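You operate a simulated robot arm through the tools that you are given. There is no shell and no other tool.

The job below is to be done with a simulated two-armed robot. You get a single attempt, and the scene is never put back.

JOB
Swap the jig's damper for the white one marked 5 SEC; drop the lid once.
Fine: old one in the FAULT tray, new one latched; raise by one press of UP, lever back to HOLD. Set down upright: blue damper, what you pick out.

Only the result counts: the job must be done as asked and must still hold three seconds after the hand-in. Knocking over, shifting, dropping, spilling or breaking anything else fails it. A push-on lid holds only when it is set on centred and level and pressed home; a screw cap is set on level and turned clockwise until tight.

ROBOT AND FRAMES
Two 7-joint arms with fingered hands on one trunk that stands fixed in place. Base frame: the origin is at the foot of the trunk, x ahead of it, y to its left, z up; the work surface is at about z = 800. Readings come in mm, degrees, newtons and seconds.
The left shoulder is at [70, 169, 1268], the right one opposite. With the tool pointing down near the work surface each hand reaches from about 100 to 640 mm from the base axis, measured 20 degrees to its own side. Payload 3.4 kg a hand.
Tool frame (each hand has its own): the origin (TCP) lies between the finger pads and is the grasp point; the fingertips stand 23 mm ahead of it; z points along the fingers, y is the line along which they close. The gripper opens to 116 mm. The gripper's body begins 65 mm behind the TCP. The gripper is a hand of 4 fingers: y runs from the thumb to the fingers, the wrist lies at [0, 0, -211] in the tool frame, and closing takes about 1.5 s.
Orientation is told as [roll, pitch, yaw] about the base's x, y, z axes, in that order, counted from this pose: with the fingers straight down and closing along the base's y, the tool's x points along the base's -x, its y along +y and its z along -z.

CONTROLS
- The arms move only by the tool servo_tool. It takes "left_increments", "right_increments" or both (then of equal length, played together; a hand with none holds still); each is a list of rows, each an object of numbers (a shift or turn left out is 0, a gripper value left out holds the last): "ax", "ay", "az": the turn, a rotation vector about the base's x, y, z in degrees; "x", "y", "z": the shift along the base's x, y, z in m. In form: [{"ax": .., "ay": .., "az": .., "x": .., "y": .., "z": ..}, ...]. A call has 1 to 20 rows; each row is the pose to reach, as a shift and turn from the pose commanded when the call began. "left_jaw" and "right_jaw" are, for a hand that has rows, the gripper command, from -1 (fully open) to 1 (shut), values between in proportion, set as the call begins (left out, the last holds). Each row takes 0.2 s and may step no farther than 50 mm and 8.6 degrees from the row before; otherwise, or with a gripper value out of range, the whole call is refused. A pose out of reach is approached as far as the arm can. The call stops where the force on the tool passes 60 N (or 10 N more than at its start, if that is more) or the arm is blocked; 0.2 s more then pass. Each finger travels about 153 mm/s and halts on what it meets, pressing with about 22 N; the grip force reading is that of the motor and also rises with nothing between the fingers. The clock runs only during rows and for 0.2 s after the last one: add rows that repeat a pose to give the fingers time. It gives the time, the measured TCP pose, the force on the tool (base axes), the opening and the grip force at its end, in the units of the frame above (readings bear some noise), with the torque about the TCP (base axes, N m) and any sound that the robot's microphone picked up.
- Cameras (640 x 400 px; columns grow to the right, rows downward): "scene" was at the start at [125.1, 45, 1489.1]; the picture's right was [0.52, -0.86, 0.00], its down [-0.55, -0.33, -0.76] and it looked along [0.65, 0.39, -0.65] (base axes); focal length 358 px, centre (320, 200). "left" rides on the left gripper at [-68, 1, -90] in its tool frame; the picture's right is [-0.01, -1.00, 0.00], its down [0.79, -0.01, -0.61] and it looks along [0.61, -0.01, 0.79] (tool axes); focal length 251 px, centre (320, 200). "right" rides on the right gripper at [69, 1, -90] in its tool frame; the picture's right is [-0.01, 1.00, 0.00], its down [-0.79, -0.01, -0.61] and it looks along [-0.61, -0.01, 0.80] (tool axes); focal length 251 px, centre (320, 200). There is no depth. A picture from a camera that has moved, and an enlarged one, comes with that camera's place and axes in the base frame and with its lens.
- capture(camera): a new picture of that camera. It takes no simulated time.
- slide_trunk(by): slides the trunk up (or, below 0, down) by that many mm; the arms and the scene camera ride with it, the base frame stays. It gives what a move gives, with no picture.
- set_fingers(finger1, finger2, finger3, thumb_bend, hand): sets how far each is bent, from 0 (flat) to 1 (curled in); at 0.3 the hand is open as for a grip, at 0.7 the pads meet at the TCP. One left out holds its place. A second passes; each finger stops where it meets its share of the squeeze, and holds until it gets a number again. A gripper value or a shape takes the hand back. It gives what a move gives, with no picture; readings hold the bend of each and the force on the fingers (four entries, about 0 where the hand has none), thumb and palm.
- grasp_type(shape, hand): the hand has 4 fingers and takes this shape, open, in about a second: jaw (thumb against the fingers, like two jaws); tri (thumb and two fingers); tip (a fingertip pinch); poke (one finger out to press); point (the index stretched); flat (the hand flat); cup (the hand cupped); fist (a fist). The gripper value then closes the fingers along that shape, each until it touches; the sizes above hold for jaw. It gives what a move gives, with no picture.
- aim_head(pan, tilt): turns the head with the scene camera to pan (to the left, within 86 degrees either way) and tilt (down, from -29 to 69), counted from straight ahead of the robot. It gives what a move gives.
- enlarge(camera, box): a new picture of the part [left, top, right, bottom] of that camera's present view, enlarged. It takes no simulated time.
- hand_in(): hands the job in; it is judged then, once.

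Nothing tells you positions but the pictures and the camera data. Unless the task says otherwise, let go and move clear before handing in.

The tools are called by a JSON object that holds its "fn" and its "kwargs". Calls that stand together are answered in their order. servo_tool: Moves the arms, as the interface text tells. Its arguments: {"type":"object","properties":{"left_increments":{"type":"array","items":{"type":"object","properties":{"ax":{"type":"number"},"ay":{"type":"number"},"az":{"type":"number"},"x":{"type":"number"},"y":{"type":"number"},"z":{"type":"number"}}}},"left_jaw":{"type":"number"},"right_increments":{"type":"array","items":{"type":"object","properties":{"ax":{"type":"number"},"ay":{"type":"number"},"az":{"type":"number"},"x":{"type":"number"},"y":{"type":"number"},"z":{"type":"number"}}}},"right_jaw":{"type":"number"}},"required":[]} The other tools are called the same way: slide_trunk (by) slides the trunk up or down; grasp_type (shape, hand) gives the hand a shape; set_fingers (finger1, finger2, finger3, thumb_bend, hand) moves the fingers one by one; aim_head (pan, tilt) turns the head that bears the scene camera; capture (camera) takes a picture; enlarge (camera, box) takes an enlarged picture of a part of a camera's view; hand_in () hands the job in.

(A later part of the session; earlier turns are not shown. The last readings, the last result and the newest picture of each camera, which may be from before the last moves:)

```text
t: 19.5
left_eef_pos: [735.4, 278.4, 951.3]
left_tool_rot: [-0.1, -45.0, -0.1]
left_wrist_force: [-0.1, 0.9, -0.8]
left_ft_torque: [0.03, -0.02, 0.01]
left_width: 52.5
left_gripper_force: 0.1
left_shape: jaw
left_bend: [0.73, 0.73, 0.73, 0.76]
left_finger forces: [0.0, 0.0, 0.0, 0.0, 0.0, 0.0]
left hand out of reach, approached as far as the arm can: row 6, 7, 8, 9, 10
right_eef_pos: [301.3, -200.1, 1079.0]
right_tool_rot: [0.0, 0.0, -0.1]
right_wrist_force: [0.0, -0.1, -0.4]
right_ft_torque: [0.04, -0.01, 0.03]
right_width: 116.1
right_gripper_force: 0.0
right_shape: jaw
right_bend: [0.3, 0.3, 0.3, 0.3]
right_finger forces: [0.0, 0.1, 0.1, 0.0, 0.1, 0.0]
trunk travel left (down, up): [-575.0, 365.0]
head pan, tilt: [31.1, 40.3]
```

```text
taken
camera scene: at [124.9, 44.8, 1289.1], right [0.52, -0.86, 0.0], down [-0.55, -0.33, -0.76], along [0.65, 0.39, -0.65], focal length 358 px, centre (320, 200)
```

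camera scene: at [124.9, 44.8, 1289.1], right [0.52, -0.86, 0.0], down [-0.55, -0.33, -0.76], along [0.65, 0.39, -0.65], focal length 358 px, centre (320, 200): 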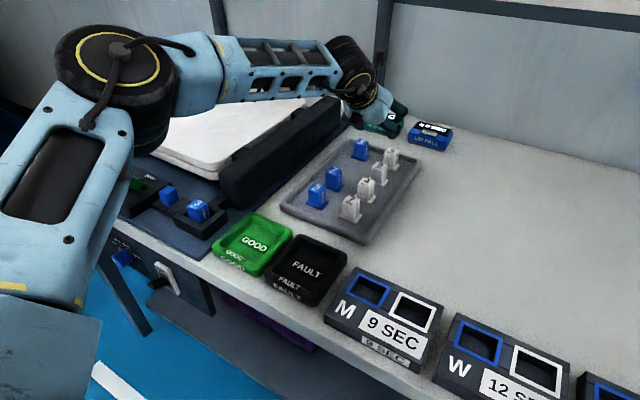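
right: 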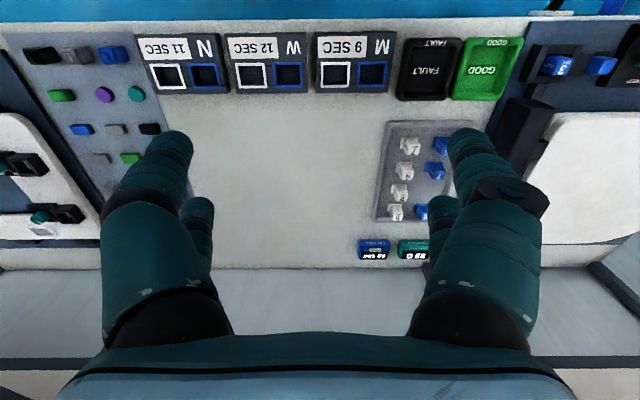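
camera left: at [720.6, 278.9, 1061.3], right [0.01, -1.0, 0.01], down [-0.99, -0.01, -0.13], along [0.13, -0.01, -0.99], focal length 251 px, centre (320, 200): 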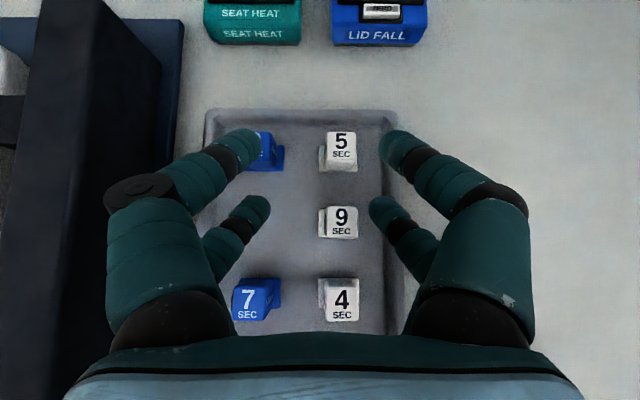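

The arm stopped at (735, 278, 951) with 45° tilt, so it is short by about 60 mm. I'll try a steeper tilt at the same height to see what is limiting the reach.

{"fn": "servo_tool", "kwargs": {"left_increments": [{"z": 0.0, "ay": -7.5}, {"z": 0.0, "ay": -15}, {"z": 0.0, "ay": -15}, {"z": 0.0, "ay": -15}]}}

{"fn": "capture", "kwargs": {"camera": "scene"}}

```text
t: 20.5
left_eef_pos: [734.6, 278.3, 948.9]
left_tool_rot: [-0.1, -60.1, 0.1]
left_wrist_force: [0.0, 0.0, -0.2]
left_ft_torque: [-0.04, -0.03, -0.05]
left_width: 52.8
left_gripper_force: 0.1
left_shape: jaw
left_bend: [0.73, 0.73, 0.73, 0.76]
left_finger forces: [0.0, 0.0, 0.1, 0.1, 0.0, 0.0]
right_eef_pos: [301.8, -198.6, 1078.5]
right_tool_rot: [0.1, 0.0, 0.0]
right_wrist_force: [0.4, 0.4, 0.2]
right_ft_torque: [0.0, 0.04, 0.03]
right_width: 115.7
right_gripper_force: 0.0
right_shape: jaw
right_bend: [0.3, 0.3, 0.3, 0.3]
right_finger forces: [0.0, 0.0, 0.0, 0.0, 0.0, 0.1]
trunk travel left (down, up): [-575.0, 365.0]
head pan, tilt: [31.1, 40.3]
```

```text
taken
camera scene: at [125.0, 44.8, 1289.1], right [0.52, -0.86, 0.0], down [-0.55, -0.33, -0.76], along [0.65, 0.39, -0.65], focal length 358 px, centre (320, 200)
```

scene: 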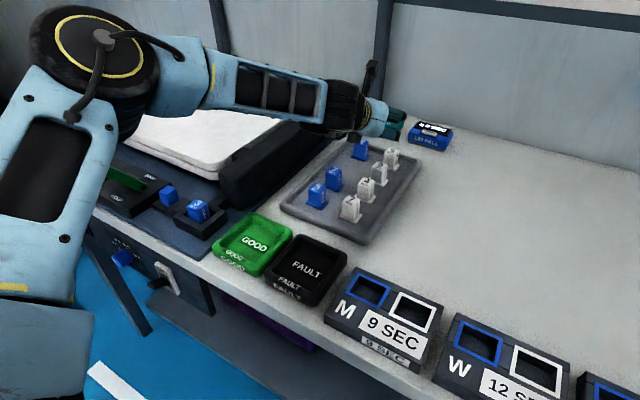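

{"fn": "servo_tool", "kwargs": {"left_increments": [{"x": 0.02, "y": -0.006}, {"x": 0.04, "y": -0.012}, {"x": 0.06, "y": -0.018}, {"x": 0.06, "y": -0.018}]}}

```text
t: 21.5
left_eef_pos: [756.6, 271.1, 956.7]
left_tool_rot: [-0.1, -59.9, 0.0]
left_wrist_force: [0.1, 0.6, -0.3]
left_ft_torque: [0.02, 0.02, 0.0]
left_width: 52.7
left_gripper_force: 0.1
left_shape: jaw
left_bend: [0.73, 0.73, 0.73, 0.76]
left_finger forces: [0.0, 0.0, 0.0, 0.0, 0.1, 0.1]
left hand out of reach, approached as far as the arm can: row 2, 3, 4
right_eef_pos: [301.0, -199.1, 1078.0]
right_tool_rot: [-0.1, 0.0, -0.1]
right_wrist_force: [0.3, -0.7, 0.9]
right_ft_torque: [-0.01, -0.01, 0.0]
right_width: 115.8
right_gripper_force: 0.1
right_shape: jaw
right_bend: [0.3, 0.3, 0.3, 0.3]
right_finger forces: [0.0, 0.1, 0.0, 0.0, 0.1, 0.0]
trunk travel left (down, up): [-575.0, 365.0]
head pan, tilt: [31.1, 40.3]
```

{"fn": "slide_trunk", "kwargs": {"by": 100}}

{"fn": "servo_tool", "kwargs": {"left_increments": [{"x": 0.0, "y": 0.0, "z": -0.03}, {"x": 0.0, "y": 0.0, "z": -0.06}, {"x": 0.01, "y": -0.003, "z": -0.09}, {"x": 0.02, "y": -0.006, "z": -0.11}, {"x": 0.03, "y": -0.01, "z": -0.127}, {"x": 0.039, "y": -0.01, "z": -0.127}, {"x": 0.039, "y": -0.01, "z": -0.127}]}}

{"fn": "capture", "kwargs": {"camera": "scene"}}

```text
t: 22.8
left_eef_pos: [757.5, 271.0, 1056.2]
left_tool_rot: [-0.1, -60.1, -0.1]
left_wrist_force: [-0.8, 0.7, 0.0]
left_ft_torque: [0.0, 0.01, -0.04]
left_width: 52.8
left_gripper_force: 0.1
left_shape: jaw
left_bend: [0.73, 0.73, 0.73, 0.76]
left_finger forces: [0.0, 0.0, 0.0, 0.0, 0.0, 0.0]
right_eef_pos: [301.4, -198.0, 1178.7]
right_tool_rot: [-0.1, 0.0, 0.0]
right_wrist_force: [1.3, -0.5, 0.8]
right_ft_torque: [0.02, 0.01, 0.0]
right_width: 115.7
right_gripper_force: 0.1
right_shape: jaw
right_bend: [0.3, 0.3, 0.3, 0.3]
right_finger forces: [0.1, 0.0, 0.0, 0.0, 0.1, 0.0]
trunk travel left (down, up): [-675.0, 265.0]
head pan, tilt: [31.1, 40.3]
```

```text
t: 24.4
left_eef_pos: [727.6, 284.5, 980.5]
left_tool_rot: [-0.1, -60.0, 0.2]
left_wrist_force: [-0.4, 0.6, 0.5]
left_ft_torque: [0.03, -0.02, -0.02]
left_width: 52.6
left_gripper_force: 0.1
left_shape: jaw
left_bend: [0.73, 0.73, 0.73, 0.76]
left_finger forces: [0.0, 0.1, 0.0, 0.1, 0.1, 0.0]
left hand out of reach, approached as far as the arm can: row 1, 2, 3, 4, 5, 6, 7
right_eef_pos: [300.9, -198.4, 1178.5]
right_tool_rot: [0.1, 0.0, -0.1]
right_wrist_force: [0.5, 0.2, -0.1]
right_ft_torque: [-0.02, -0.02, -0.03]
right_width: 115.7
right_gripper_force: 0.1
right_shape: jaw
right_bend: [0.3, 0.3, 0.3, 0.3]
right_finger forces: [0.1, 0.0, 0.0, 0.0, 0.1, 0.0]
trunk travel left (down, up): [-675.0, 265.0]
head pan, tilt: [31.1, 40.3]
```

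```text
taken
camera scene: at [125.2, 44.9, 1389.1], right [0.52, -0.86, 0.0], down [-0.55, -0.33, -0.76], along [0.65, 0.39, -0.65], focal length 358 px, centre (320, 200)
```

scene: 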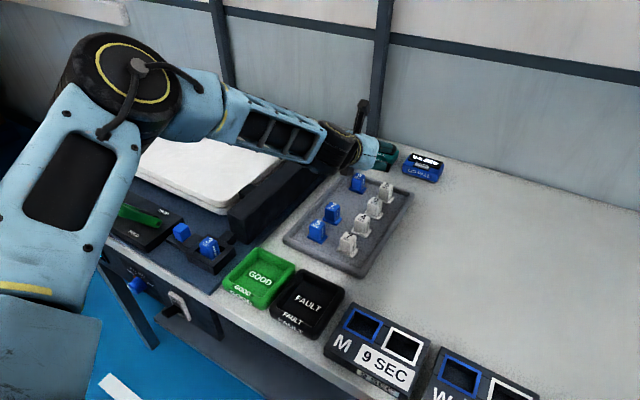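

Reach shrinks when the wrist is below the shoulder and grows when it is above, so a lower trunk helps. I'll lift and pull back both hands first, then slide the trunk well down.

{"fn": "servo_tool", "kwargs": {"left_increments": [{"x": -0.02, "z": 0.03}, {"x": -0.04, "z": 0.06}, {"x": -0.06, "z": 0.1}, {"x": -0.08, "z": 0.14}, {"x": -0.1, "z": 0.18}, {"x": -0.12, "z": 0.2}], "right_increments": [{"z": 0.03}, {"z": 0.06}, {"z": 0.09}, {"z": 0.12}, {"z": 0.15}, {"z": 0.15}]}}

{"fn": "slide_trunk", "kwargs": {"by": -220}}

{"fn": "capture", "kwargs": {"camera": "scene"}}

```text
t: 25.8
left_eef_pos: [599.8, 284.3, 1175.3]
left_tool_rot: [0.1, -60.0, -0.1]
left_wrist_force: [0.1, 0.4, 0.4]
left_ft_torque: [0.0, -0.02, 0.03]
left_width: 52.7
left_gripper_force: 0.0
left_shape: jaw
left_bend: [0.73, 0.73, 0.73, 0.76]
left_finger forces: [0.1, 0.0, 0.1, 0.0, 0.0, 0.1]
right_eef_pos: [300.1, -197.5, 1328.8]
right_tool_rot: [0.0, -0.1, 0.1]
right_wrist_force: [-0.3, -0.4, -0.5]
right_ft_torque: [0.0, 0.03, -0.02]
right_width: 116.1
right_gripper_force: 0.2
right_shape: jaw
right_bend: [0.3, 0.3, 0.3, 0.3]
right_finger forces: [0.0, 0.0, 0.1, 0.0, 0.0, 0.0]
trunk travel left (down, up): [-675.0, 265.0]
head pan, tilt: [31.1, 40.3]
```

```text
t: 28.1
left_eef_pos: [600.8, 284.9, 953.7]
left_tool_rot: [0.0, -60.0, 0.0]
left_wrist_force: [0.3, 0.4, -0.3]
left_ft_torque: [0.04, -0.01, 0.02]
left_width: 52.8
left_gripper_force: 0.0
left_shape: jaw
left_bend: [0.73, 0.73, 0.73, 0.76]
left_finger forces: [0.1, 0.0, 0.0, 0.0, 0.1, 0.0]
right_eef_pos: [301.1, -197.4, 1107.8]
right_tool_rot: [0.0, -0.2, -0.1]
right_wrist_force: [0.8, 0.1, -0.6]
right_ft_torque: [-0.03, -0.03, 0.0]
right_width: 115.8
right_gripper_force: 0.1
right_shape: jaw
right_bend: [0.3, 0.3, 0.3, 0.3]
right_finger forces: [0.0, 0.0, 0.0, 0.0, 0.0, 0.0]
trunk travel left (down, up): [-455.0, 485.0]
head pan, tilt: [31.1, 40.3]
```

```text
taken
camera scene: at [125.0, 44.9, 1169.1], right [0.52, -0.86, 0.0], down [-0.55, -0.33, -0.76], along [0.65, 0.39, -0.65], focal length 358 px, centre (320, 200)
```

scene: 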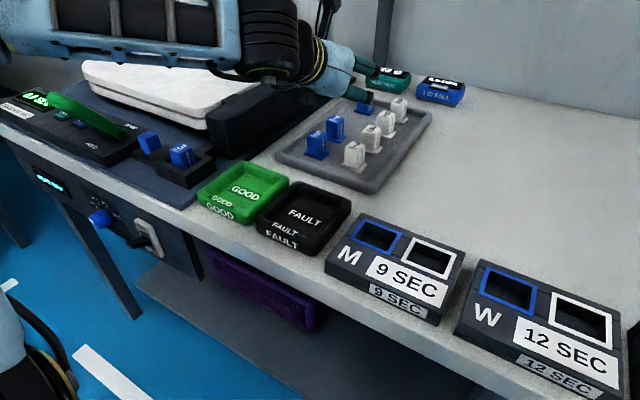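

{"fn": "servo_tool", "kwargs": {"left_increments": [{"x": 0.04, "y": -0.005, "z": 0.0}, {"x": 0.08, "y": -0.01, "z": 0.0}, {"x": 0.12, "y": -0.015, "z": 0.0}, {"x": 0.15, "y": -0.02, "z": -0.01}, {"x": 0.18, "y": -0.024, "z": -0.02}, {"x": 0.195, "y": -0.024, "z": -0.03}, {"x": 0.195, "y": -0.024, "z": -0.03}]}}

{"fn": "capture", "kwargs": {"camera": "left"}}

{"fn": "capture", "kwargs": {"camera": "scene"}}

```text
t: 29.7
left_eef_pos: [769.0, 267.6, 931.2]
left_tool_rot: [0.0, -60.0, 0.1]
left_wrist_force: [-0.4, 0.0, -0.3]
left_ft_torque: [0.03, 0.0, 0.0]
left_width: 52.5
left_gripper_force: 0.0
left_shape: jaw
left_bend: [0.73, 0.73, 0.73, 0.76]
left_finger forces: [0.0, 0.0, 0.0, 0.0, 0.0, 0.0]
left hand out of reach, approached as far as the arm can: row 5, 6, 7
right_eef_pos: [301.6, -196.1, 1106.7]
right_tool_rot: [-0.1, 0.0, 0.1]
right_wrist_force: [0.6, -1.1, -0.3]
right_ft_torque: [-0.01, 0.0, -0.01]
right_width: 115.8
right_gripper_force: 0.1
right_shape: jaw
right_bend: [0.3, 0.3, 0.3, 0.3]
right_finger forces: [0.0, 0.0, 0.0, 0.0, 0.0, 0.1]
trunk travel left (down, up): [-455.0, 485.0]
head pan, tilt: [31.1, 40.3]
```

```text
taken
camera left: at [726.8, 267.4, 1034.6], right [0.0, -1.0, 0.01], down [-0.92, -0.01, -0.39], along [0.39, -0.01, -0.92], focal length 251 px, centre (320, 200)
```

left: 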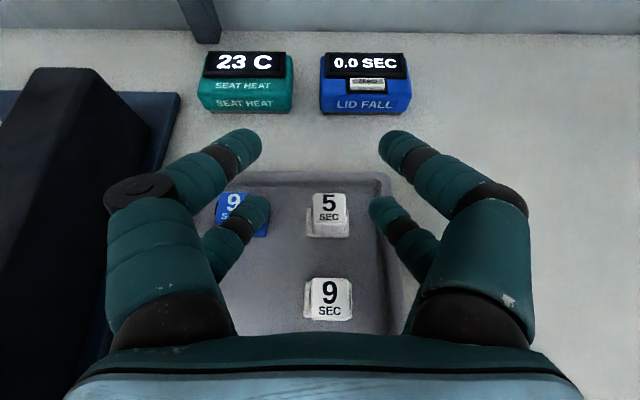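

```text
taken
camera scene: at [125.3, 44.9, 1169.0], right [0.52, -0.86, 0.0], down [-0.55, -0.33, -0.76], along [0.65, 0.39, -0.65], focal length 358 px, centre (320, 200)
```

scene: 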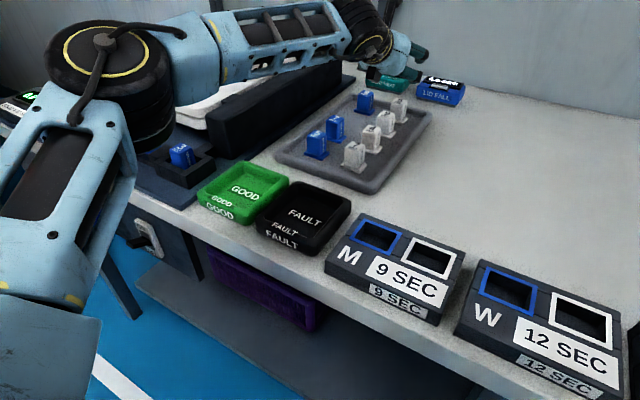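

The limit is on the elbow and shoulder side. The lower trunk gained some reach and a still lower one should reach the white 5. I'll do the jig first, so I'm pulling back, levelling the hand and raising the trunk to an in-between height.

{"fn": "servo_tool", "kwargs": {"left_increments": [{"x": -0.04, "z": 0.02, "ay": 6}, {"x": -0.08, "z": 0.04, "ay": 12}, {"x": -0.12, "z": 0.06, "ay": 18}, {"x": -0.16, "z": 0.08, "ay": 24}, {"x": -0.2, "y": 0.01, "z": 0.1, "ay": 30}, {"x": -0.24, "y": 0.02, "z": 0.1, "ay": 36}, {"x": -0.28, "y": 0.04, "z": 0.1, "ay": 42}, {"x": -0.32, "y": 0.06, "z": 0.1, "ay": 48}, {"x": -0.36, "y": 0.08, "z": 0.1, "ay": 54}, {"x": -0.39, "y": 0.1, "z": 0.1, "ay": 60}]}}

{"fn": "slide_trunk", "kwargs": {"by": 120}}

```text
t: 31.9
left_eef_pos: [382.4, 362.7, 1027.0]
left_tool_rot: [0.0, 0.2, 0.0]
left_wrist_force: [-0.3, -0.1, -0.2]
left_ft_torque: [0.01, -0.02, -0.03]
left_width: 52.8
left_gripper_force: 0.0
left_shape: jaw
left_bend: [0.73, 0.73, 0.73, 0.76]
left_finger forces: [0.0, 0.1, 0.0, 0.0, 0.0, 0.0]
right_eef_pos: [301.6, -195.9, 1108.3]
right_tool_rot: [0.0, 0.0, -0.1]
right_wrist_force: [-0.2, 1.1, -0.2]
right_ft_torque: [-0.01, 0.01, 0.02]
right_width: 115.8
right_gripper_force: 0.1
right_shape: jaw
right_bend: [0.3, 0.3, 0.3, 0.3]
right_finger forces: [0.1, 0.0, 0.0, 0.0, 0.0, 0.1]
trunk travel left (down, up): [-455.0, 485.0]
head pan, tilt: [31.1, 40.3]
```

```text
t: 33.4
left_eef_pos: [382.5, 362.2, 1146.5]
left_tool_rot: [0.0, 0.0, 0.0]
left_wrist_force: [1.6, 0.7, -0.3]
left_ft_torque: [0.01, -0.04, -0.01]
left_width: 52.6
left_gripper_force: 0.0
left_shape: jaw
left_bend: [0.73, 0.73, 0.73, 0.76]
left_finger forces: [0.0, 0.0, 0.0, 0.0, 0.0, 0.1]
right_eef_pos: [301.0, -196.1, 1227.2]
right_tool_rot: [0.0, 0.0, 0.0]
right_wrist_force: [0.1, 0.4, 0.0]
right_ft_torque: [0.0, 0.0, -0.02]
right_width: 115.8
right_gripper_force: 0.1
right_shape: jaw
right_bend: [0.3, 0.3, 0.3, 0.3]
right_finger forces: [0.1, 0.0, 0.0, 0.0, 0.0, 0.0]
trunk travel left (down, up): [-575.0, 365.0]
head pan, tilt: [31.1, 40.3]
```

I'm now at (382, 362, 1147) with the hand level and free space around it. I'll bend single fingers to learn which is which.

{"fn": "set_fingers", "kwargs": {"hand": "left", "finger1": 1.0, "finger2": 0.3, "finger3": 0.3, "thumb_bend": 0.3}}

{"fn": "capture", "kwargs": {"camera": "left"}}

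{"fn": "set_fingers", "kwargs": {"hand": "left", "finger1": 0.3, "finger2": 1.0, "finger3": 0.3, "thumb_bend": 0.0}}

{"fn": "capture", "kwargs": {"camera": "left"}}

```text
t: 34.4
left_eef_pos: [382.3, 362.0, 1147.4]
left_tool_rot: [0.0, 0.0, -0.1]
left_wrist_force: [0.4, 0.3, 0.2]
left_ft_torque: [-0.01, -0.01, 0.03]
left_width: 49.3
left_gripper_force: 0.1
left_shape: fingers
left_bend: [1.0, 0.3, 0.3, 0.3]
left_finger forces: [0.1, 0.0, 0.0, 0.1, 0.0, 0.0]
right_eef_pos: [301.9, -196.7, 1227.5]
right_tool_rot: [0.0, 0.0, 0.1]
right_wrist_force: [0.3, 0.2, 0.6]
right_ft_torque: [0.0, -0.02, -0.02]
right_width: 115.9
right_gripper_force: 0.0
right_shape: jaw
right_bend: [0.3, 0.3, 0.3, 0.3]
right_finger forces: [0.0, 0.0, 0.0, 0.0, 0.0, 0.1]
trunk travel left (down, up): [-575.0, 365.0]
head pan, tilt: [31.1, 40.3]
```

```text
taken
camera left: at [452.1, 362.0, 1235.5], right [0.01, -1.0, 0.0], down [-0.79, -0.01, 0.61], along [-0.61, -0.01, -0.79], focal length 251 px, centre (320, 200)
```

left: 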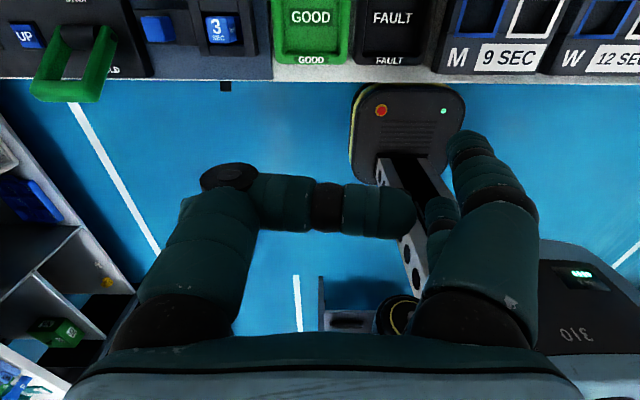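

```text
t: 35.4
left_eef_pos: [382.8, 362.4, 1146.8]
left_tool_rot: [0.1, 0.0, 0.0]
left_wrist_force: [-0.3, -1.1, -0.2]
left_ft_torque: [0.0, -0.01, 0.0]
left_width: 143.2
left_gripper_force: 0.1
left_shape: fingers
left_bend: [0.3, 1.0, 0.3, 0.0]
left_finger forces: [0.0, 0.1, 0.0, 0.0, 0.1, 0.1]
right_eef_pos: [301.9, -196.9, 1228.1]
right_tool_rot: [0.0, 0.0, 0.0]
right_wrist_force: [-0.5, 0.2, 0.0]
right_ft_torque: [-0.03, 0.02, 0.02]
right_width: 115.9
right_gripper_force: 0.1
right_shape: jaw
right_bend: [0.3, 0.3, 0.3, 0.3]
right_finger forces: [0.0, 0.0, 0.0, 0.0, 0.0, 0.0]
trunk travel left (down, up): [-575.0, 365.0]
head pan, tilt: [31.1, 40.3]
```

```text
taken
camera left: at [452.1, 362.0, 1235.5], right [0.01, -1.0, 0.0], down [-0.79, -0.01, 0.61], along [-0.61, -0.01, -0.79], focal length 251 px, centre (320, 200)
```

left: 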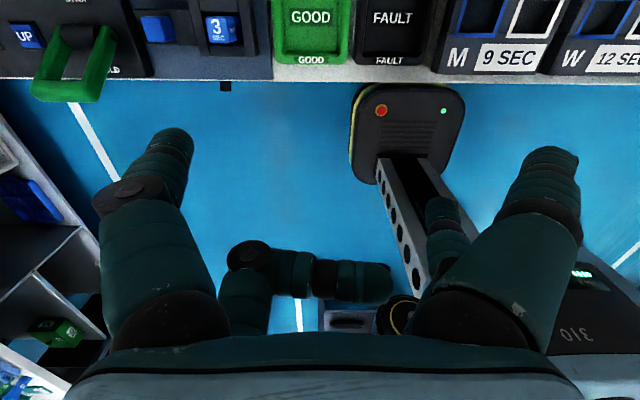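

Mapping found: finger1 and thumb are the pair at tool −x, and finger2 and finger3 are the pair at tool +x. I'll test pinching with the finger2/finger3 pair alone while the other two stay curled away.

{"fn": "set_fingers", "kwargs": {"hand": "left", "finger1": 1.0, "finger2": 0.5, "finger3": 0.5, "thumb_bend": 1.0}}

{"fn": "capture", "kwargs": {"camera": "left"}}

{"fn": "set_fingers", "kwargs": {"hand": "left", "finger1": 0.5, "finger2": 1.0, "finger3": 1.0, "thumb_bend": 0.5}}

{"fn": "capture", "kwargs": {"camera": "left"}}

{"fn": "set_fingers", "kwargs": {"hand": "left", "finger1": 0.7, "finger2": 1.0, "finger3": 1.0, "thumb_bend": 0.7}}

{"fn": "capture", "kwargs": {"camera": "left"}}

```text
t: 36.4
left_eef_pos: [382.9, 363.2, 1147.4]
left_tool_rot: [0.0, 0.0, 0.1]
left_wrist_force: [0.1, 0.2, 0.2]
left_ft_torque: [0.04, -0.02, 0.01]
left_width: 27.3
left_gripper_force: 0.0
left_shape: fingers
left_bend: [1.0, 0.5, 0.5, 0.97]
left_finger forces: [0.0, 0.0, 0.0, 0.0, 0.1, 0.0]
right_eef_pos: [301.3, -196.7, 1228.1]
right_tool_rot: [0.0, 0.1, 0.0]
right_wrist_force: [-0.1, 1.1, 0.1]
right_ft_torque: [0.0, 0.03, 0.01]
right_width: 115.9
right_gripper_force: 0.0
right_shape: jaw
right_bend: [0.3, 0.3, 0.3, 0.3]
right_finger forces: [0.0, 0.0, 0.0, 0.0, 0.0, 0.0]
trunk travel left (down, up): [-575.0, 365.0]
head pan, tilt: [31.1, 40.3]
```

```text
taken
camera left: at [452.1, 362.0, 1235.5], right [0.01, -1.0, 0.0], down [-0.79, -0.01, 0.61], along [-0.61, -0.01, -0.79], focal length 251 px, centre (320, 200)
```

left: 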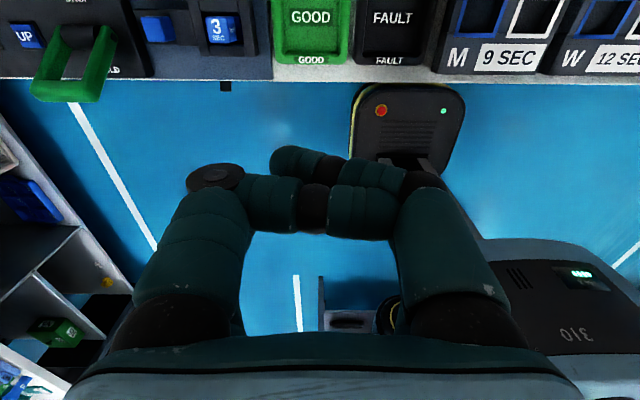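

```text
t: 37.4
left_eef_pos: [382.1, 362.8, 1146.2]
left_tool_rot: [0.0, 0.0, 0.0]
left_wrist_force: [0.2, -0.5, -0.1]
left_ft_torque: [-0.03, 0.0, 0.02]
left_width: 57.6
left_gripper_force: 0.1
left_shape: fingers
left_bend: [0.5, 0.73, 0.73, 0.5]
left_finger forces: [0.0, 0.0, 0.0, 0.1, 0.0, 0.1]
right_eef_pos: [301.4, -197.5, 1227.2]
right_tool_rot: [0.1, 0.1, 0.0]
right_wrist_force: [0.5, -0.4, 0.5]
right_ft_torque: [-0.03, 0.01, -0.02]
right_width: 116.2
right_gripper_force: 0.1
right_shape: jaw
right_bend: [0.3, 0.3, 0.3, 0.3]
right_finger forces: [0.0, 0.0, 0.1, 0.0, 0.0, 0.1]
trunk travel left (down, up): [-575.0, 365.0]
head pan, tilt: [31.1, 40.3]
```

```text
taken
camera left: at [452.1, 362.0, 1235.5], right [0.01, -1.0, 0.0], down [-0.79, -0.01, 0.61], along [-0.61, -0.01, -0.79], focal length 251 px, centre (320, 200)
```

left: 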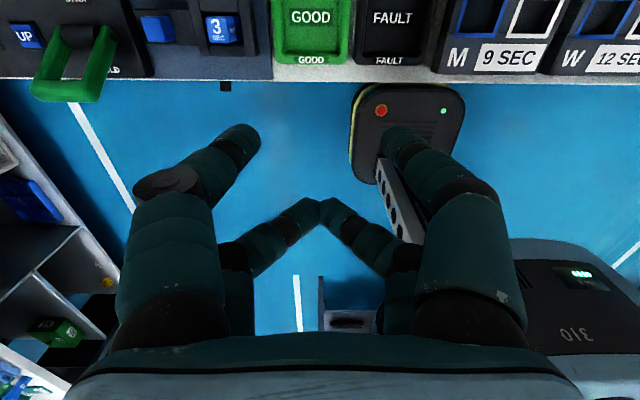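

```text
t: 38.4
left_eef_pos: [382.2, 363.3, 1146.8]
left_tool_rot: [0.0, 0.0, 0.0]
left_wrist_force: [-0.3, 0.5, 1.1]
left_ft_torque: [0.0, 0.02, -0.01]
left_width: 1.5
left_gripper_force: 0.1
left_shape: fingers
left_bend: [0.7, 0.74, 0.74, 0.7]
left_finger forces: [0.0, 0.0, 0.0, 0.0, 0.1, 0.0]
right_eef_pos: [301.7, -196.6, 1228.2]
right_tool_rot: [0.0, 0.0, 0.0]
right_wrist_force: [-0.1, -0.4, -0.3]
right_ft_torque: [0.0, 0.02, 0.0]
right_width: 116.1
right_gripper_force: 0.0
right_shape: jaw
right_bend: [0.3, 0.3, 0.3, 0.3]
right_finger forces: [0.0, 0.0, 0.0, 0.1, 0.1, 0.0]
trunk travel left (down, up): [-575.0, 365.0]
head pan, tilt: [31.1, 40.3]
```

```text
taken
camera left: at [452.1, 362.0, 1235.5], right [0.01, -1.0, 0.0], down [-0.79, -0.01, 0.61], along [-0.61, -0.01, -0.79], focal length 251 px, centre (320, 200)
```

left: 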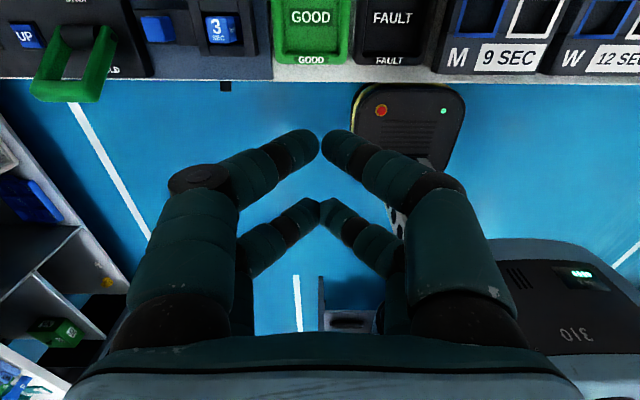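

I now know how the fingers behave. For the latch knob I'll yaw the left hand −90° so it closes along x, and centre one finger pair on the knob. First I'll move above it.

{"fn": "grasp_type", "kwargs": {"hand": "left", "shape": "jaw"}}

{"fn": "servo_tool", "kwargs": {"left_increments": [{"x": 0.004, "y": 0.02, "z": -0.01, "az": -8.2}, {"x": 0.008, "y": 0.04, "z": -0.02, "az": -16.4}, {"x": 0.012, "y": 0.06, "z": -0.03, "az": -24.6}, {"x": 0.016, "y": 0.08, "z": -0.04, "az": -32.8}, {"x": 0.02, "y": 0.1, "z": -0.05, "az": -41}, {"x": 0.025, "y": 0.12, "z": -0.06, "az": -49.2}, {"x": 0.03, "y": 0.14, "z": -0.07, "az": -57.4}, {"x": 0.035, "y": 0.16, "z": -0.08, "az": -65.6}, {"x": 0.04, "y": 0.18, "z": -0.09, "az": -73.8}, {"x": 0.045, "y": 0.2, "z": -0.1, "az": -82}, {"x": 0.0475, "y": 0.22, "z": -0.11, "az": -90}, {"x": 0.0475, "y": 0.22, "z": -0.13, "az": -90}], "left_jaw": 0.1}}

{"fn": "capture", "kwargs": {"camera": "left"}}

{"fn": "capture", "kwargs": {"camera": "scene"}}

```text
t: 39.3
left_eef_pos: [382.4, 362.0, 1146.6]
left_tool_rot: [0.0, 0.0, -0.1]
left_wrist_force: [0.7, -0.5, 0.8]
left_ft_torque: [0.01, 0.01, -0.05]
left_width: 115.7
left_gripper_force: 0.1
left_shape: jaw
left_bend: [0.3, 0.3, 0.3, 0.3]
left_finger forces: [0.1, 0.1, 0.1, 0.0, 0.0, 0.0]
right_eef_pos: [301.3, -197.3, 1227.7]
right_tool_rot: [0.0, -0.1, 0.0]
right_wrist_force: [0.4, -0.1, -0.2]
right_ft_torque: [0.06, 0.01, 0.01]
right_width: 116.0
right_gripper_force: 0.0
right_shape: jaw
right_bend: [0.3, 0.3, 0.3, 0.3]
right_finger forces: [0.0, 0.1, 0.1, 0.1, 0.0, 0.0]
trunk travel left (down, up): [-575.0, 365.0]
head pan, tilt: [31.1, 40.3]
```

```text
t: 41.9
left_eef_pos: [404.8, 496.9, 1017.0]
left_tool_rot: [-0.1, 0.2, -89.6]
left_wrist_force: [0.0, -0.2, -0.9]
left_ft_torque: [-0.01, 0.01, 0.0]
left_width: 52.5
left_gripper_force: 0.1
left_shape: jaw
left_bend: [0.73, 0.73, 0.73, 0.76]
left_finger forces: [0.0, 0.0, 0.0, 0.0, 0.1, 0.0]
left hand out of reach, approached as far as the arm can: row 10, 11, 12
right_eef_pos: [302.7, -196.9, 1227.2]
right_tool_rot: [0.0, 0.0, 0.0]
right_wrist_force: [0.0, 0.4, -0.3]
right_ft_torque: [-0.01, 0.01, 0.03]
right_width: 116.0
right_gripper_force: 0.1
right_shape: jaw
right_bend: [0.3, 0.3, 0.3, 0.3]
right_finger forces: [0.0, 0.1, 0.1, 0.1, 0.0, 0.0]
trunk travel left (down, up): [-575.0, 365.0]
head pan, tilt: [31.1, 40.3]
```

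```text
taken
camera left: at [407.1, 427.6, 1105.8], right [-1.0, -0.01, 0.0], down [-0.01, 0.79, 0.61], along [-0.01, 0.61, -0.79], focal length 251 px, centre (320, 200)
```

left: 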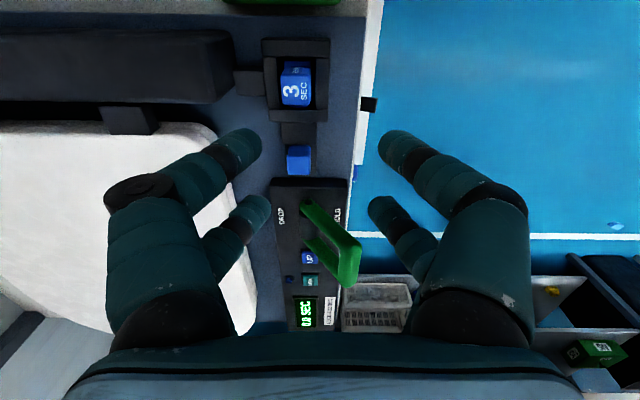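

```text
taken
camera scene: at [125.9, 45.4, 1289.0], right [0.52, -0.86, 0.0], down [-0.55, -0.33, -0.76], along [0.65, 0.39, -0.65], focal length 358 px, centre (320, 200)
```

scene: 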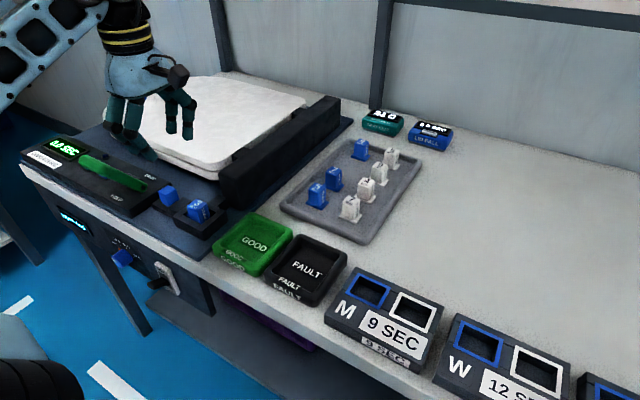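

Yaw −90° works, but the arm stopped early at (405, 497, 1017). The wrist is too far above the shoulder here, so I'll raise the trunk and try again.

{"fn": "slide_trunk", "kwargs": {"by": 130}}

{"fn": "servo_tool", "kwargs": {"left_increments": [{"x": 0.005, "y": 0.02, "z": -0.02}, {"x": 0.01, "y": 0.04, "z": -0.04}, {"x": 0.015, "y": 0.06, "z": -0.07}, {"x": 0.02, "y": 0.075, "z": -0.1}, {"x": 0.025, "y": 0.087, "z": -0.13}, {"x": 0.025, "y": 0.087, "z": -0.16}, {"x": 0.025, "y": 0.087, "z": -0.19}, {"x": 0.025, "y": 0.087, "z": -0.19}]}}

{"fn": "capture", "kwargs": {"camera": "scene"}}

```text
t: 43.5
left_eef_pos: [406.0, 497.1, 1148.2]
left_tool_rot: [0.0, 0.2, -89.8]
left_wrist_force: [-0.8, -0.1, -0.3]
left_ft_torque: [-0.02, 0.02, 0.01]
left_width: 52.7
left_gripper_force: 0.0
left_shape: jaw
left_bend: [0.73, 0.73, 0.73, 0.76]
left_finger forces: [0.1, 0.1, 0.0, 0.1, 0.0, 0.0]
right_eef_pos: [302.5, -196.6, 1357.7]
right_tool_rot: [0.1, 0.0, -0.1]
right_wrist_force: [0.1, 0.6, 0.3]
right_ft_torque: [-0.02, 0.01, -0.01]
right_width: 116.1
right_gripper_force: 0.0
right_shape: jaw
right_bend: [0.3, 0.3, 0.3, 0.3]
right_finger forces: [0.0, 0.1, 0.0, 0.0, 0.0, 0.0]
trunk travel left (down, up): [-705.0, 235.0]
head pan, tilt: [31.1, 40.3]
```

```text
t: 45.3
left_eef_pos: [417.1, 499.3, 959.6]
left_tool_rot: [0.0, 0.2, -89.6]
left_wrist_force: [0.5, 0.8, -0.4]
left_ft_torque: [-0.02, 0.0, 0.02]
left_width: 52.3
left_gripper_force: 0.0
left_shape: jaw
left_bend: [0.73, 0.73, 0.73, 0.76]
left_finger forces: [0.0, 0.0, 0.0, 0.1, 0.1, 0.0]
left hand out of reach, approached as far as the arm can: row 1, 2, 3, 4, 5, 6, 7, 8
right_eef_pos: [301.4, -195.9, 1357.0]
right_tool_rot: [0.0, 0.1, 0.0]
right_wrist_force: [0.9, 1.0, 0.7]
right_ft_torque: [0.0, 0.02, 0.0]
right_width: 115.8
right_gripper_force: 0.0
right_shape: jaw
right_bend: [0.3, 0.3, 0.3, 0.3]
right_finger forces: [0.1, 0.0, 0.0, 0.0, 0.0, 0.0]
trunk travel left (down, up): [-705.0, 235.0]
head pan, tilt: [31.1, 40.3]
```

```text
taken
camera scene: at [125.0, 44.7, 1419.1], right [0.52, -0.86, 0.0], down [-0.55, -0.33, -0.76], along [0.65, 0.39, -0.65], focal length 358 px, centre (320, 200)
```

scene: 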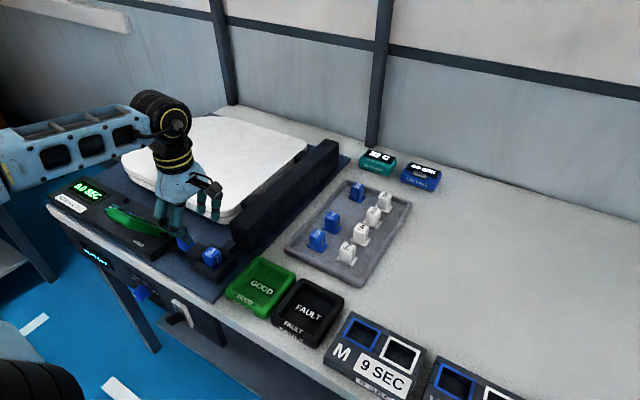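

With yaw −90° the elbow swings far out to the left, and that is what limits the reach. I'll yaw the other way and watch the elbow.

{"fn": "servo_tool", "kwargs": {"left_increments": [{"x": -0.005, "y": -0.005, "z": 0.02, "az": 8.5}, {"x": -0.01, "y": -0.01, "z": 0.04, "az": 17}, {"x": -0.015, "y": -0.02, "z": 0.06, "az": 25.5}, {"x": -0.02, "y": -0.03, "z": 0.08, "az": 34}, {"x": -0.02, "y": -0.04, "z": 0.1, "az": 42.5}, {"x": -0.02, "y": -0.05, "z": 0.1, "az": 51}, {"x": -0.02, "y": -0.05, "z": 0.1, "az": 59.5}, {"x": -0.02, "y": -0.05, "z": 0.1, "az": 68}, {"x": -0.02, "y": -0.05, "z": 0.1, "az": 76.5}, {"x": -0.02, "y": -0.05, "z": 0.1, "az": 85}, {"x": -0.02, "y": -0.05, "z": 0.1, "az": 93.5}, {"x": -0.02, "y": -0.05, "z": 0.1, "az": 102}, {"x": -0.02, "y": -0.05, "z": 0.1, "az": 110.5}, {"x": -0.02, "y": -0.05, "z": 0.1, "az": 119}, {"x": -0.02, "y": -0.05, "z": 0.1, "az": 127.5}, {"x": -0.02, "y": -0.05, "z": 0.1, "az": 135}]}}

{"fn": "capture", "kwargs": {"camera": "scene"}}

```text
t: 48.7
left_eef_pos: [395.0, 455.0, 1058.1]
left_tool_rot: [0.1, 0.1, 45.4]
left_wrist_force: [-0.5, 0.4, -0.9]
left_ft_torque: [-0.01, 0.0, -0.01]
left_width: 52.2
left_gripper_force: 0.1
left_shape: jaw
left_bend: [0.73, 0.73, 0.73, 0.76]
left_finger forces: [0.1, 0.0, 0.1, 0.0, 0.0, 0.1]
right_eef_pos: [300.9, -197.7, 1357.6]
right_tool_rot: [-0.1, 0.0, 0.1]
right_wrist_force: [-0.4, -0.2, -0.7]
right_ft_torque: [-0.03, 0.01, 0.0]
right_width: 115.7
right_gripper_force: 0.1
right_shape: jaw
right_bend: [0.3, 0.3, 0.3, 0.3]
right_finger forces: [0.0, 0.0, 0.1, 0.1, 0.0, 0.0]
trunk travel left (down, up): [-705.0, 235.0]
head pan, tilt: [31.1, 40.3]
```

```text
taken
camera scene: at [125.0, 44.9, 1419.1], right [0.52, -0.86, 0.0], down [-0.55, -0.33, -0.76], along [0.65, 0.39, -0.65], focal length 358 px, centre (320, 200)
```

scene: 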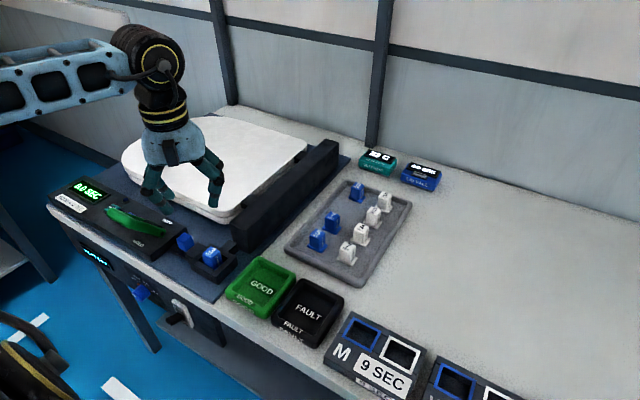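

{"fn": "aim_head", "kwargs": {"pan": 75, "tilt": 25}}

{"fn": "capture", "kwargs": {"camera": "scene"}}

```text
t: 49.8
left_eef_pos: [395.5, 454.8, 1059.6]
left_tool_rot: [-0.1, 0.1, 45.2]
left_wrist_force: [0.0, -1.2, -0.1]
left_ft_torque: [0.01, 0.0, -0.01]
left_width: 52.5
left_gripper_force: 0.0
left_shape: jaw
left_bend: [0.73, 0.73, 0.73, 0.76]
left_finger forces: [0.1, 0.1, 0.0, 0.0, 0.0, 0.0]
right_eef_pos: [301.9, -197.0, 1357.3]
right_tool_rot: [0.1, 0.0, 0.0]
right_wrist_force: [-0.8, -0.3, 0.8]
right_ft_torque: [0.01, 0.03, 0.0]
right_width: 115.9
right_gripper_force: 0.0
right_shape: jaw
right_bend: [0.3, 0.3, 0.3, 0.3]
right_finger forces: [0.0, 0.1, 0.1, 0.0, 0.0, 0.1]
trunk travel left (down, up): [-705.0, 235.0]
head pan, tilt: [75.0, 25.0]
```

```text
taken
camera scene: at [76.4, 90.1, 1442.9], right [0.97, -0.26, 0.0], down [-0.11, -0.41, -0.91], along [0.24, 0.88, -0.42], focal length 358 px, centre (320, 200)
```

scene: 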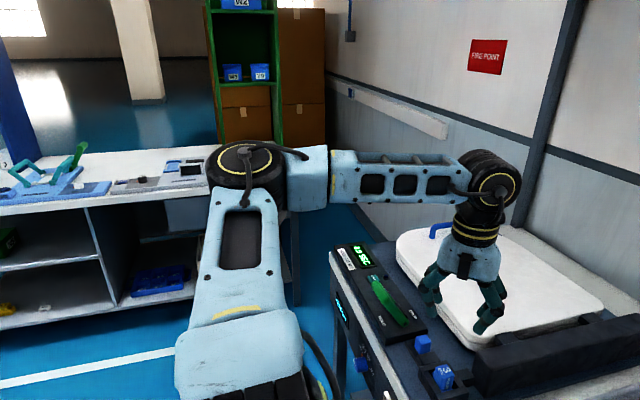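

The left elbow is held high and out to the side, with the upper arm and forearm each about 308 mm long. I'll look at the right arm, which has moved less, to see its natural elbow posture.

{"fn": "aim_head", "kwargs": {"pan": -75, "tilt": 25}}

{"fn": "capture", "kwargs": {"camera": "scene"}}

```text
t: 52.2
left_eef_pos: [395.5, 453.9, 1059.4]
left_tool_rot: [0.0, 0.1, 45.2]
left_wrist_force: [-0.5, -0.5, 0.1]
left_ft_torque: [0.03, -0.03, -0.04]
left_width: 52.6
left_gripper_force: 0.0
left_shape: jaw
left_bend: [0.73, 0.73, 0.73, 0.76]
left_finger forces: [0.0, 0.0, 0.0, 0.0, 0.0, 0.1]
right_eef_pos: [302.6, -196.9, 1358.0]
right_tool_rot: [0.0, 0.0, -0.1]
right_wrist_force: [0.5, 0.8, 0.3]
right_ft_torque: [0.01, 0.0, 0.01]
right_width: 115.9
right_gripper_force: 0.1
right_shape: jaw
right_bend: [0.3, 0.3, 0.3, 0.3]
right_finger forces: [0.0, 0.0, 0.0, 0.0, 0.0, 0.1]
trunk travel left (down, up): [-705.0, 235.0]
head pan, tilt: [-75.0, 25.0]
```

```text
taken
camera scene: at [76.3, -87.8, 1442.9], right [-0.97, -0.26, 0.0], down [-0.11, 0.41, -0.91], along [0.23, -0.88, -0.42], focal length 358 px, centre (320, 200)
```

scene: 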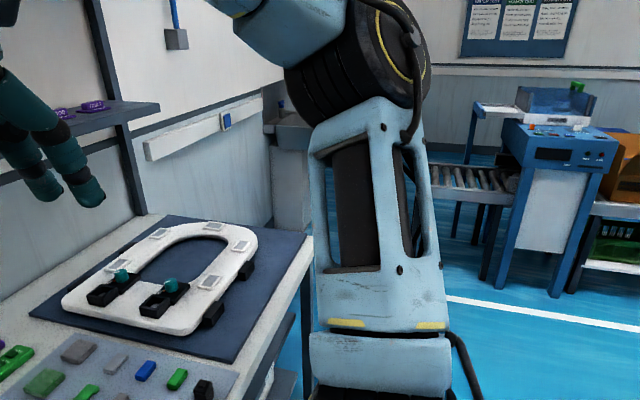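

Elbow-up is this robot's normal posture, so I'll work with it: a low trunk for the tray, and yaw +90° at the jig. I'll try the point above the knob at yaw +90°.

{"fn": "aim_head", "kwargs": {"pan": 45, "tilt": 40}}

{"fn": "servo_tool", "kwargs": {"left_increments": [{"x": 0.005, "y": 0.02, "z": 0.0, "az": 7.5}, {"x": 0.01, "y": 0.04, "z": -0.0, "az": 15}, {"x": 0.015, "y": 0.06, "z": -0.02, "az": 22.5}, {"x": 0.02, "y": 0.08, "z": -0.04, "az": 30}, {"x": 0.025, "y": 0.1, "z": -0.06, "az": 37.5}, {"x": 0.035, "y": 0.128, "z": -0.09, "az": 45}, {"x": 0.035, "y": 0.128, "z": -0.09, "az": 45}]}}

{"fn": "capture", "kwargs": {"camera": "scene"}}

{"fn": "capture", "kwargs": {"camera": "left"}}

```text
t: 54.2
left_eef_pos: [395.4, 452.2, 1058.6]
left_tool_rot: [-0.1, 0.1, 45.1]
left_wrist_force: [-0.8, 0.0, 1.1]
left_ft_torque: [-0.02, -0.03, -0.01]
left_width: 52.4
left_gripper_force: 0.1
left_shape: jaw
left_bend: [0.73, 0.73, 0.73, 0.76]
left_finger forces: [0.1, 0.1, 0.1, 0.1, 0.0, 0.0]
right_eef_pos: [300.6, -196.9, 1357.1]
right_tool_rot: [0.0, 0.0, 0.0]
right_wrist_force: [0.2, -0.4, -0.5]
right_ft_torque: [0.02, 0.03, 0.01]
right_width: 115.8
right_gripper_force: 0.1
right_shape: jaw
right_bend: [0.3, 0.3, 0.3, 0.3]
right_finger forces: [0.0, 0.0, 0.0, 0.0, 0.0, 0.0]
trunk travel left (down, up): [-705.0, 235.0]
head pan, tilt: [45.0, 40.0]
```

```text
t: 55.8
left_eef_pos: [431.1, 583.3, 967.4]
left_tool_rot: [0.0, 0.0, 90.4]
left_wrist_force: [-0.7, 0.2, 0.4]
left_ft_torque: [0.02, -0.05, 0.0]
left_width: 52.2
left_gripper_force: 0.0
left_shape: jaw
left_bend: [0.73, 0.73, 0.73, 0.76]
left_finger forces: [0.0, 0.1, 0.1, 0.0, 0.0, 0.0]
right_eef_pos: [301.7, -197.0, 1356.7]
right_tool_rot: [0.1, 0.0, 0.0]
right_wrist_force: [0.5, 0.0, -0.6]
right_ft_torque: [0.0, -0.01, 0.01]
right_width: 115.8
right_gripper_force: 0.0
right_shape: jaw
right_bend: [0.3, 0.3, 0.3, 0.3]
right_finger forces: [0.0, 0.1, 0.1, 0.0, 0.0, 0.0]
trunk travel left (down, up): [-705.0, 235.0]
head pan, tilt: [45.0, 40.0]
```

```text
taken
camera scene: at [112.1, 61.0, 1419.6], right [0.71, -0.71, 0.0], down [-0.45, -0.45, -0.77], along [0.54, 0.54, -0.64], focal length 358 px, centre (320, 200)
```

scene: 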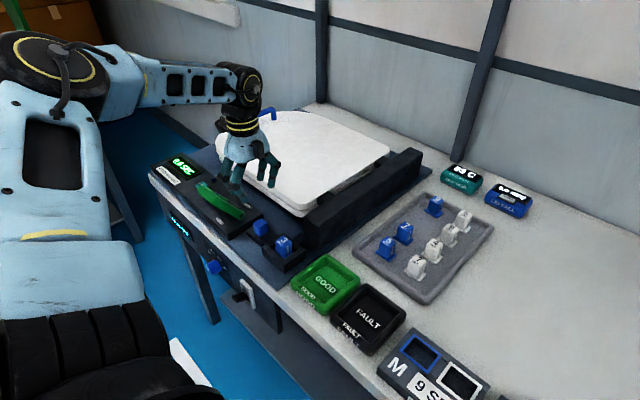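

```text
taken
camera left: at [431.0, 650.4, 1056.1], right [1.0, 0.01, 0.0], down [0.01, -0.79, 0.61], along [0.01, -0.61, -0.79], focal length 251 px, centre (320, 200)
```

left: 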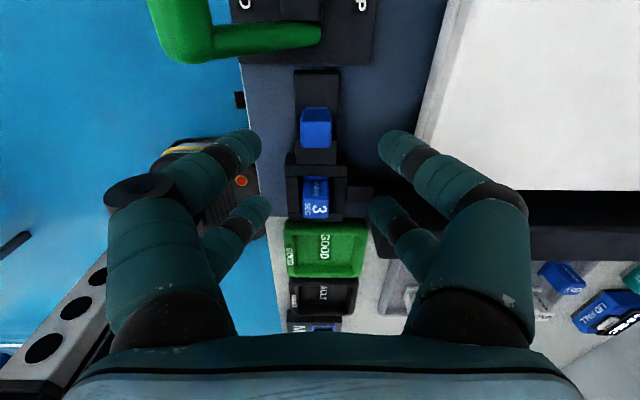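

Yaw +90° reaches: the hand is now right above the knob at (431, 583, 967). I'll take a closer look before going down.

{"fn": "enlarge", "kwargs": {"camera": "left", "box": [260, 60, 380, 230]}}

{"fn": "enlarge", "kwargs": {"camera": "scene", "box": [190, 130, 320, 270]}}

```text
2.35 times, centred on (320, 145) of left
camera zoom: at [431.0, 650.4, 1056.1], right [1.0, 0.01, 0.0], down [0.01, -0.79, 0.61], along [0.01, -0.61, -0.79], focal length 592 px, centre (320, 329)
```

zoom: 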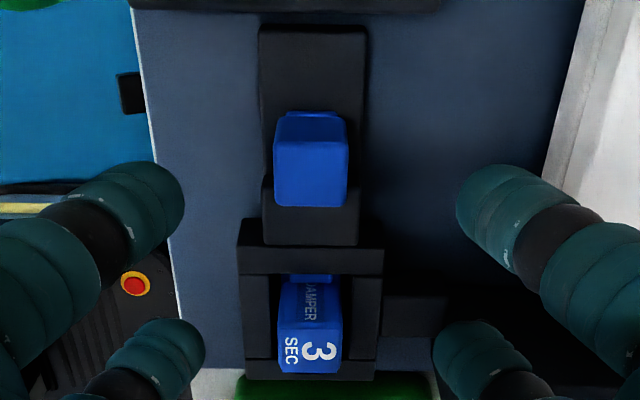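

```text
2.86 times, centred on (255, 200) of scene
camera zoom: at [112.1, 61.0, 1419.6], right [0.71, -0.71, 0.0], down [-0.45, -0.45, -0.77], along [0.54, 0.54, -0.64], focal length 1022 px, centre (506, 200)
```

zoom: 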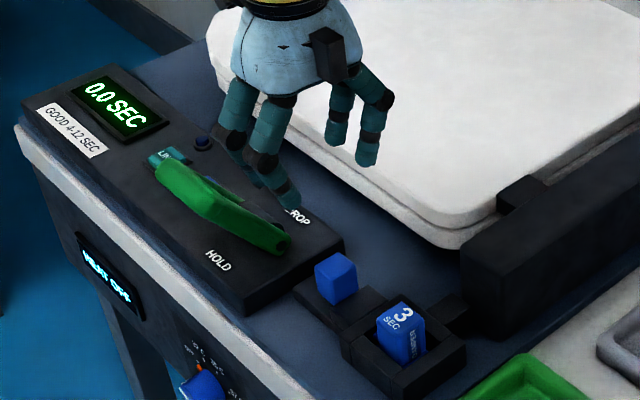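

The geometry at the knob is clear: knob top z≈863, rail top z≈841, cover top z≈853. I'll tilt the hand 45° so it leans away from the lever, then hover over the knob with one finger pair centred on it.

{"fn": "servo_tool", "kwargs": {"left_increments": [{"y": -0.002, "z": 0.0, "ax": 7.5}, {"y": -0.004, "z": 0.0, "ax": 15}, {"y": -0.006, "z": 0.0, "ax": 22.5}, {"y": -0.008, "z": -0.01, "ax": 30}, {"y": -0.01, "z": -0.02, "ax": 37.5}, {"y": -0.012, "z": -0.03, "ax": 45}, {"y": -0.012, "z": -0.04, "ax": 45}], "left_jaw": 0.1}}

{"fn": "capture", "kwargs": {"camera": "left"}}

{"fn": "enlarge", "kwargs": {"camera": "scene", "box": [170, 120, 330, 290]}}

```text
t: 57.4
left_eef_pos: [430.8, 569.4, 928.1]
left_tool_rot: [-0.1, -45.0, 90.4]
left_wrist_force: [0.4, -1.0, 0.4]
left_ft_torque: [0.01, -0.02, -0.04]
left_width: 52.5
left_gripper_force: 0.1
left_shape: jaw
left_bend: [0.73, 0.73, 0.73, 0.76]
left_finger forces: [0.1, 0.1, 0.0, 0.0, 0.0, 0.0]
right_eef_pos: [302.0, -196.2, 1357.9]
right_tool_rot: [-0.1, 0.1, 0.0]
right_wrist_force: [-0.5, 0.2, -1.0]
right_ft_torque: [0.0, 0.0, -0.01]
right_width: 115.8
right_gripper_force: 0.0
right_shape: jaw
right_bend: [0.3, 0.3, 0.3, 0.3]
right_finger forces: [0.0, 0.0, 0.0, 0.1, 0.0, 0.0]
trunk travel left (down, up): [-705.0, 235.0]
head pan, tilt: [45.0, 40.0]
```

```text
taken
camera left: at [431.1, 553.4, 1039.3], right [1.0, 0.01, 0.01], down [0.01, -0.99, -0.13], along [0.01, 0.13, -0.99], focal length 251 px, centre (320, 200)
```

left: 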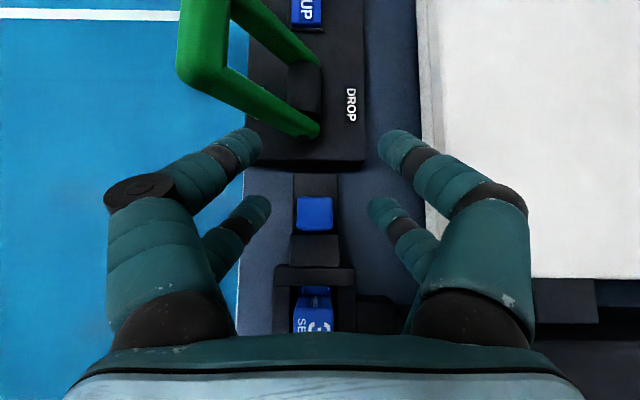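

```text
2.35 times, centred on (250, 205) of scene
camera zoom: at [112.6, 61.9, 1419.5], right [0.71, -0.71, 0.0], down [-0.45, -0.45, -0.77], along [0.54, 0.54, -0.64], focal length 842 px, centre (485, 188)
```

zoom: 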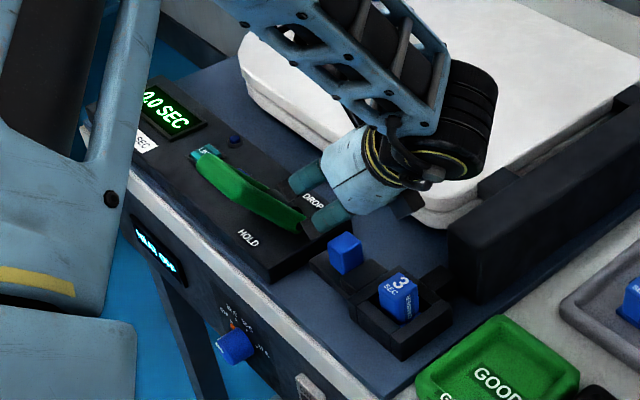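

{"fn": "servo_tool", "kwargs": {"left_increments": [{"y": -0.001, "z": -0.015}, {"y": -0.001, "z": -0.03}, {"y": -0.001, "z": -0.04}, {"y": -0.001, "z": -0.046}, {"y": -0.001, "z": -0.046}]}}

{"fn": "capture", "kwargs": {"camera": "left"}}

{"fn": "enlarge", "kwargs": {"camera": "scene", "box": [200, 150, 300, 260]}}

```text
t: 58.6
left_eef_pos: [432.0, 569.4, 881.9]
left_tool_rot: [-0.2, -44.9, 90.2]
left_wrist_force: [-0.1, 0.9, -0.3]
left_ft_torque: [0.02, -0.03, -0.02]
left_width: 52.2
left_gripper_force: 0.0
left_shape: jaw
left_bend: [0.73, 0.73, 0.73, 0.76]
left_finger forces: [0.1, 0.1, 0.0, 0.0, 0.0, 0.0]
right_eef_pos: [301.0, -196.6, 1357.6]
right_tool_rot: [0.1, 0.1, 0.1]
right_wrist_force: [-0.2, -0.2, 0.4]
right_ft_torque: [0.01, -0.01, 0.0]
right_width: 115.9
right_gripper_force: 0.1
right_shape: jaw
right_bend: [0.3, 0.3, 0.3, 0.3]
right_finger forces: [0.0, 0.0, 0.1, 0.0, 0.0, 0.0]
trunk travel left (down, up): [-705.0, 235.0]
head pan, tilt: [45.0, 40.0]
```

```text
taken
camera left: at [431.1, 552.7, 993.2], right [1.0, 0.01, 0.01], down [0.01, -0.99, -0.13], along [0.01, 0.13, -0.99], focal length 251 px, centre (320, 200)
```

left: 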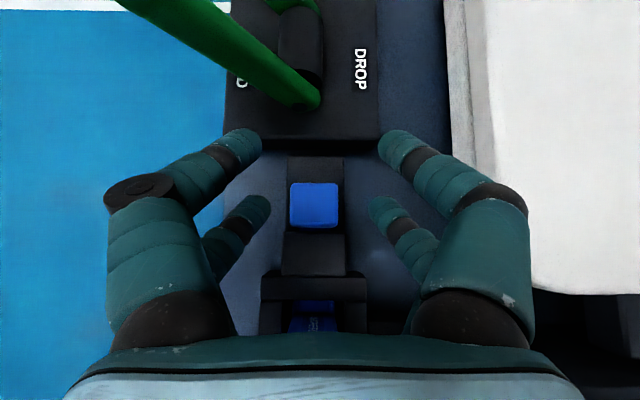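

```text
3.64 times, centred on (250, 205) of scene
camera zoom: at [112.5, 61.3, 1419.6], right [0.71, -0.71, 0.0], down [-0.45, -0.45, -0.77], along [0.54, 0.54, -0.64], focal length 1301 px, centre (574, 182)
```

zoom: 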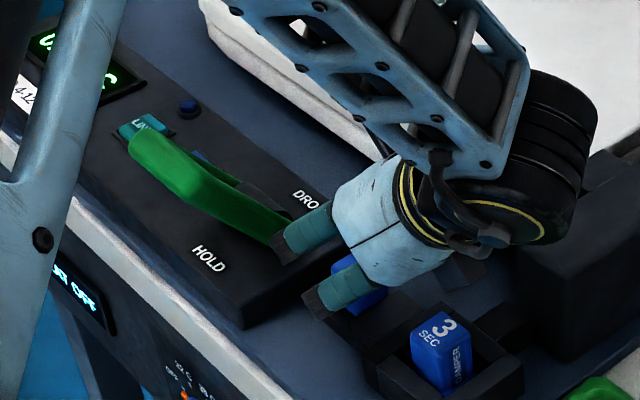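

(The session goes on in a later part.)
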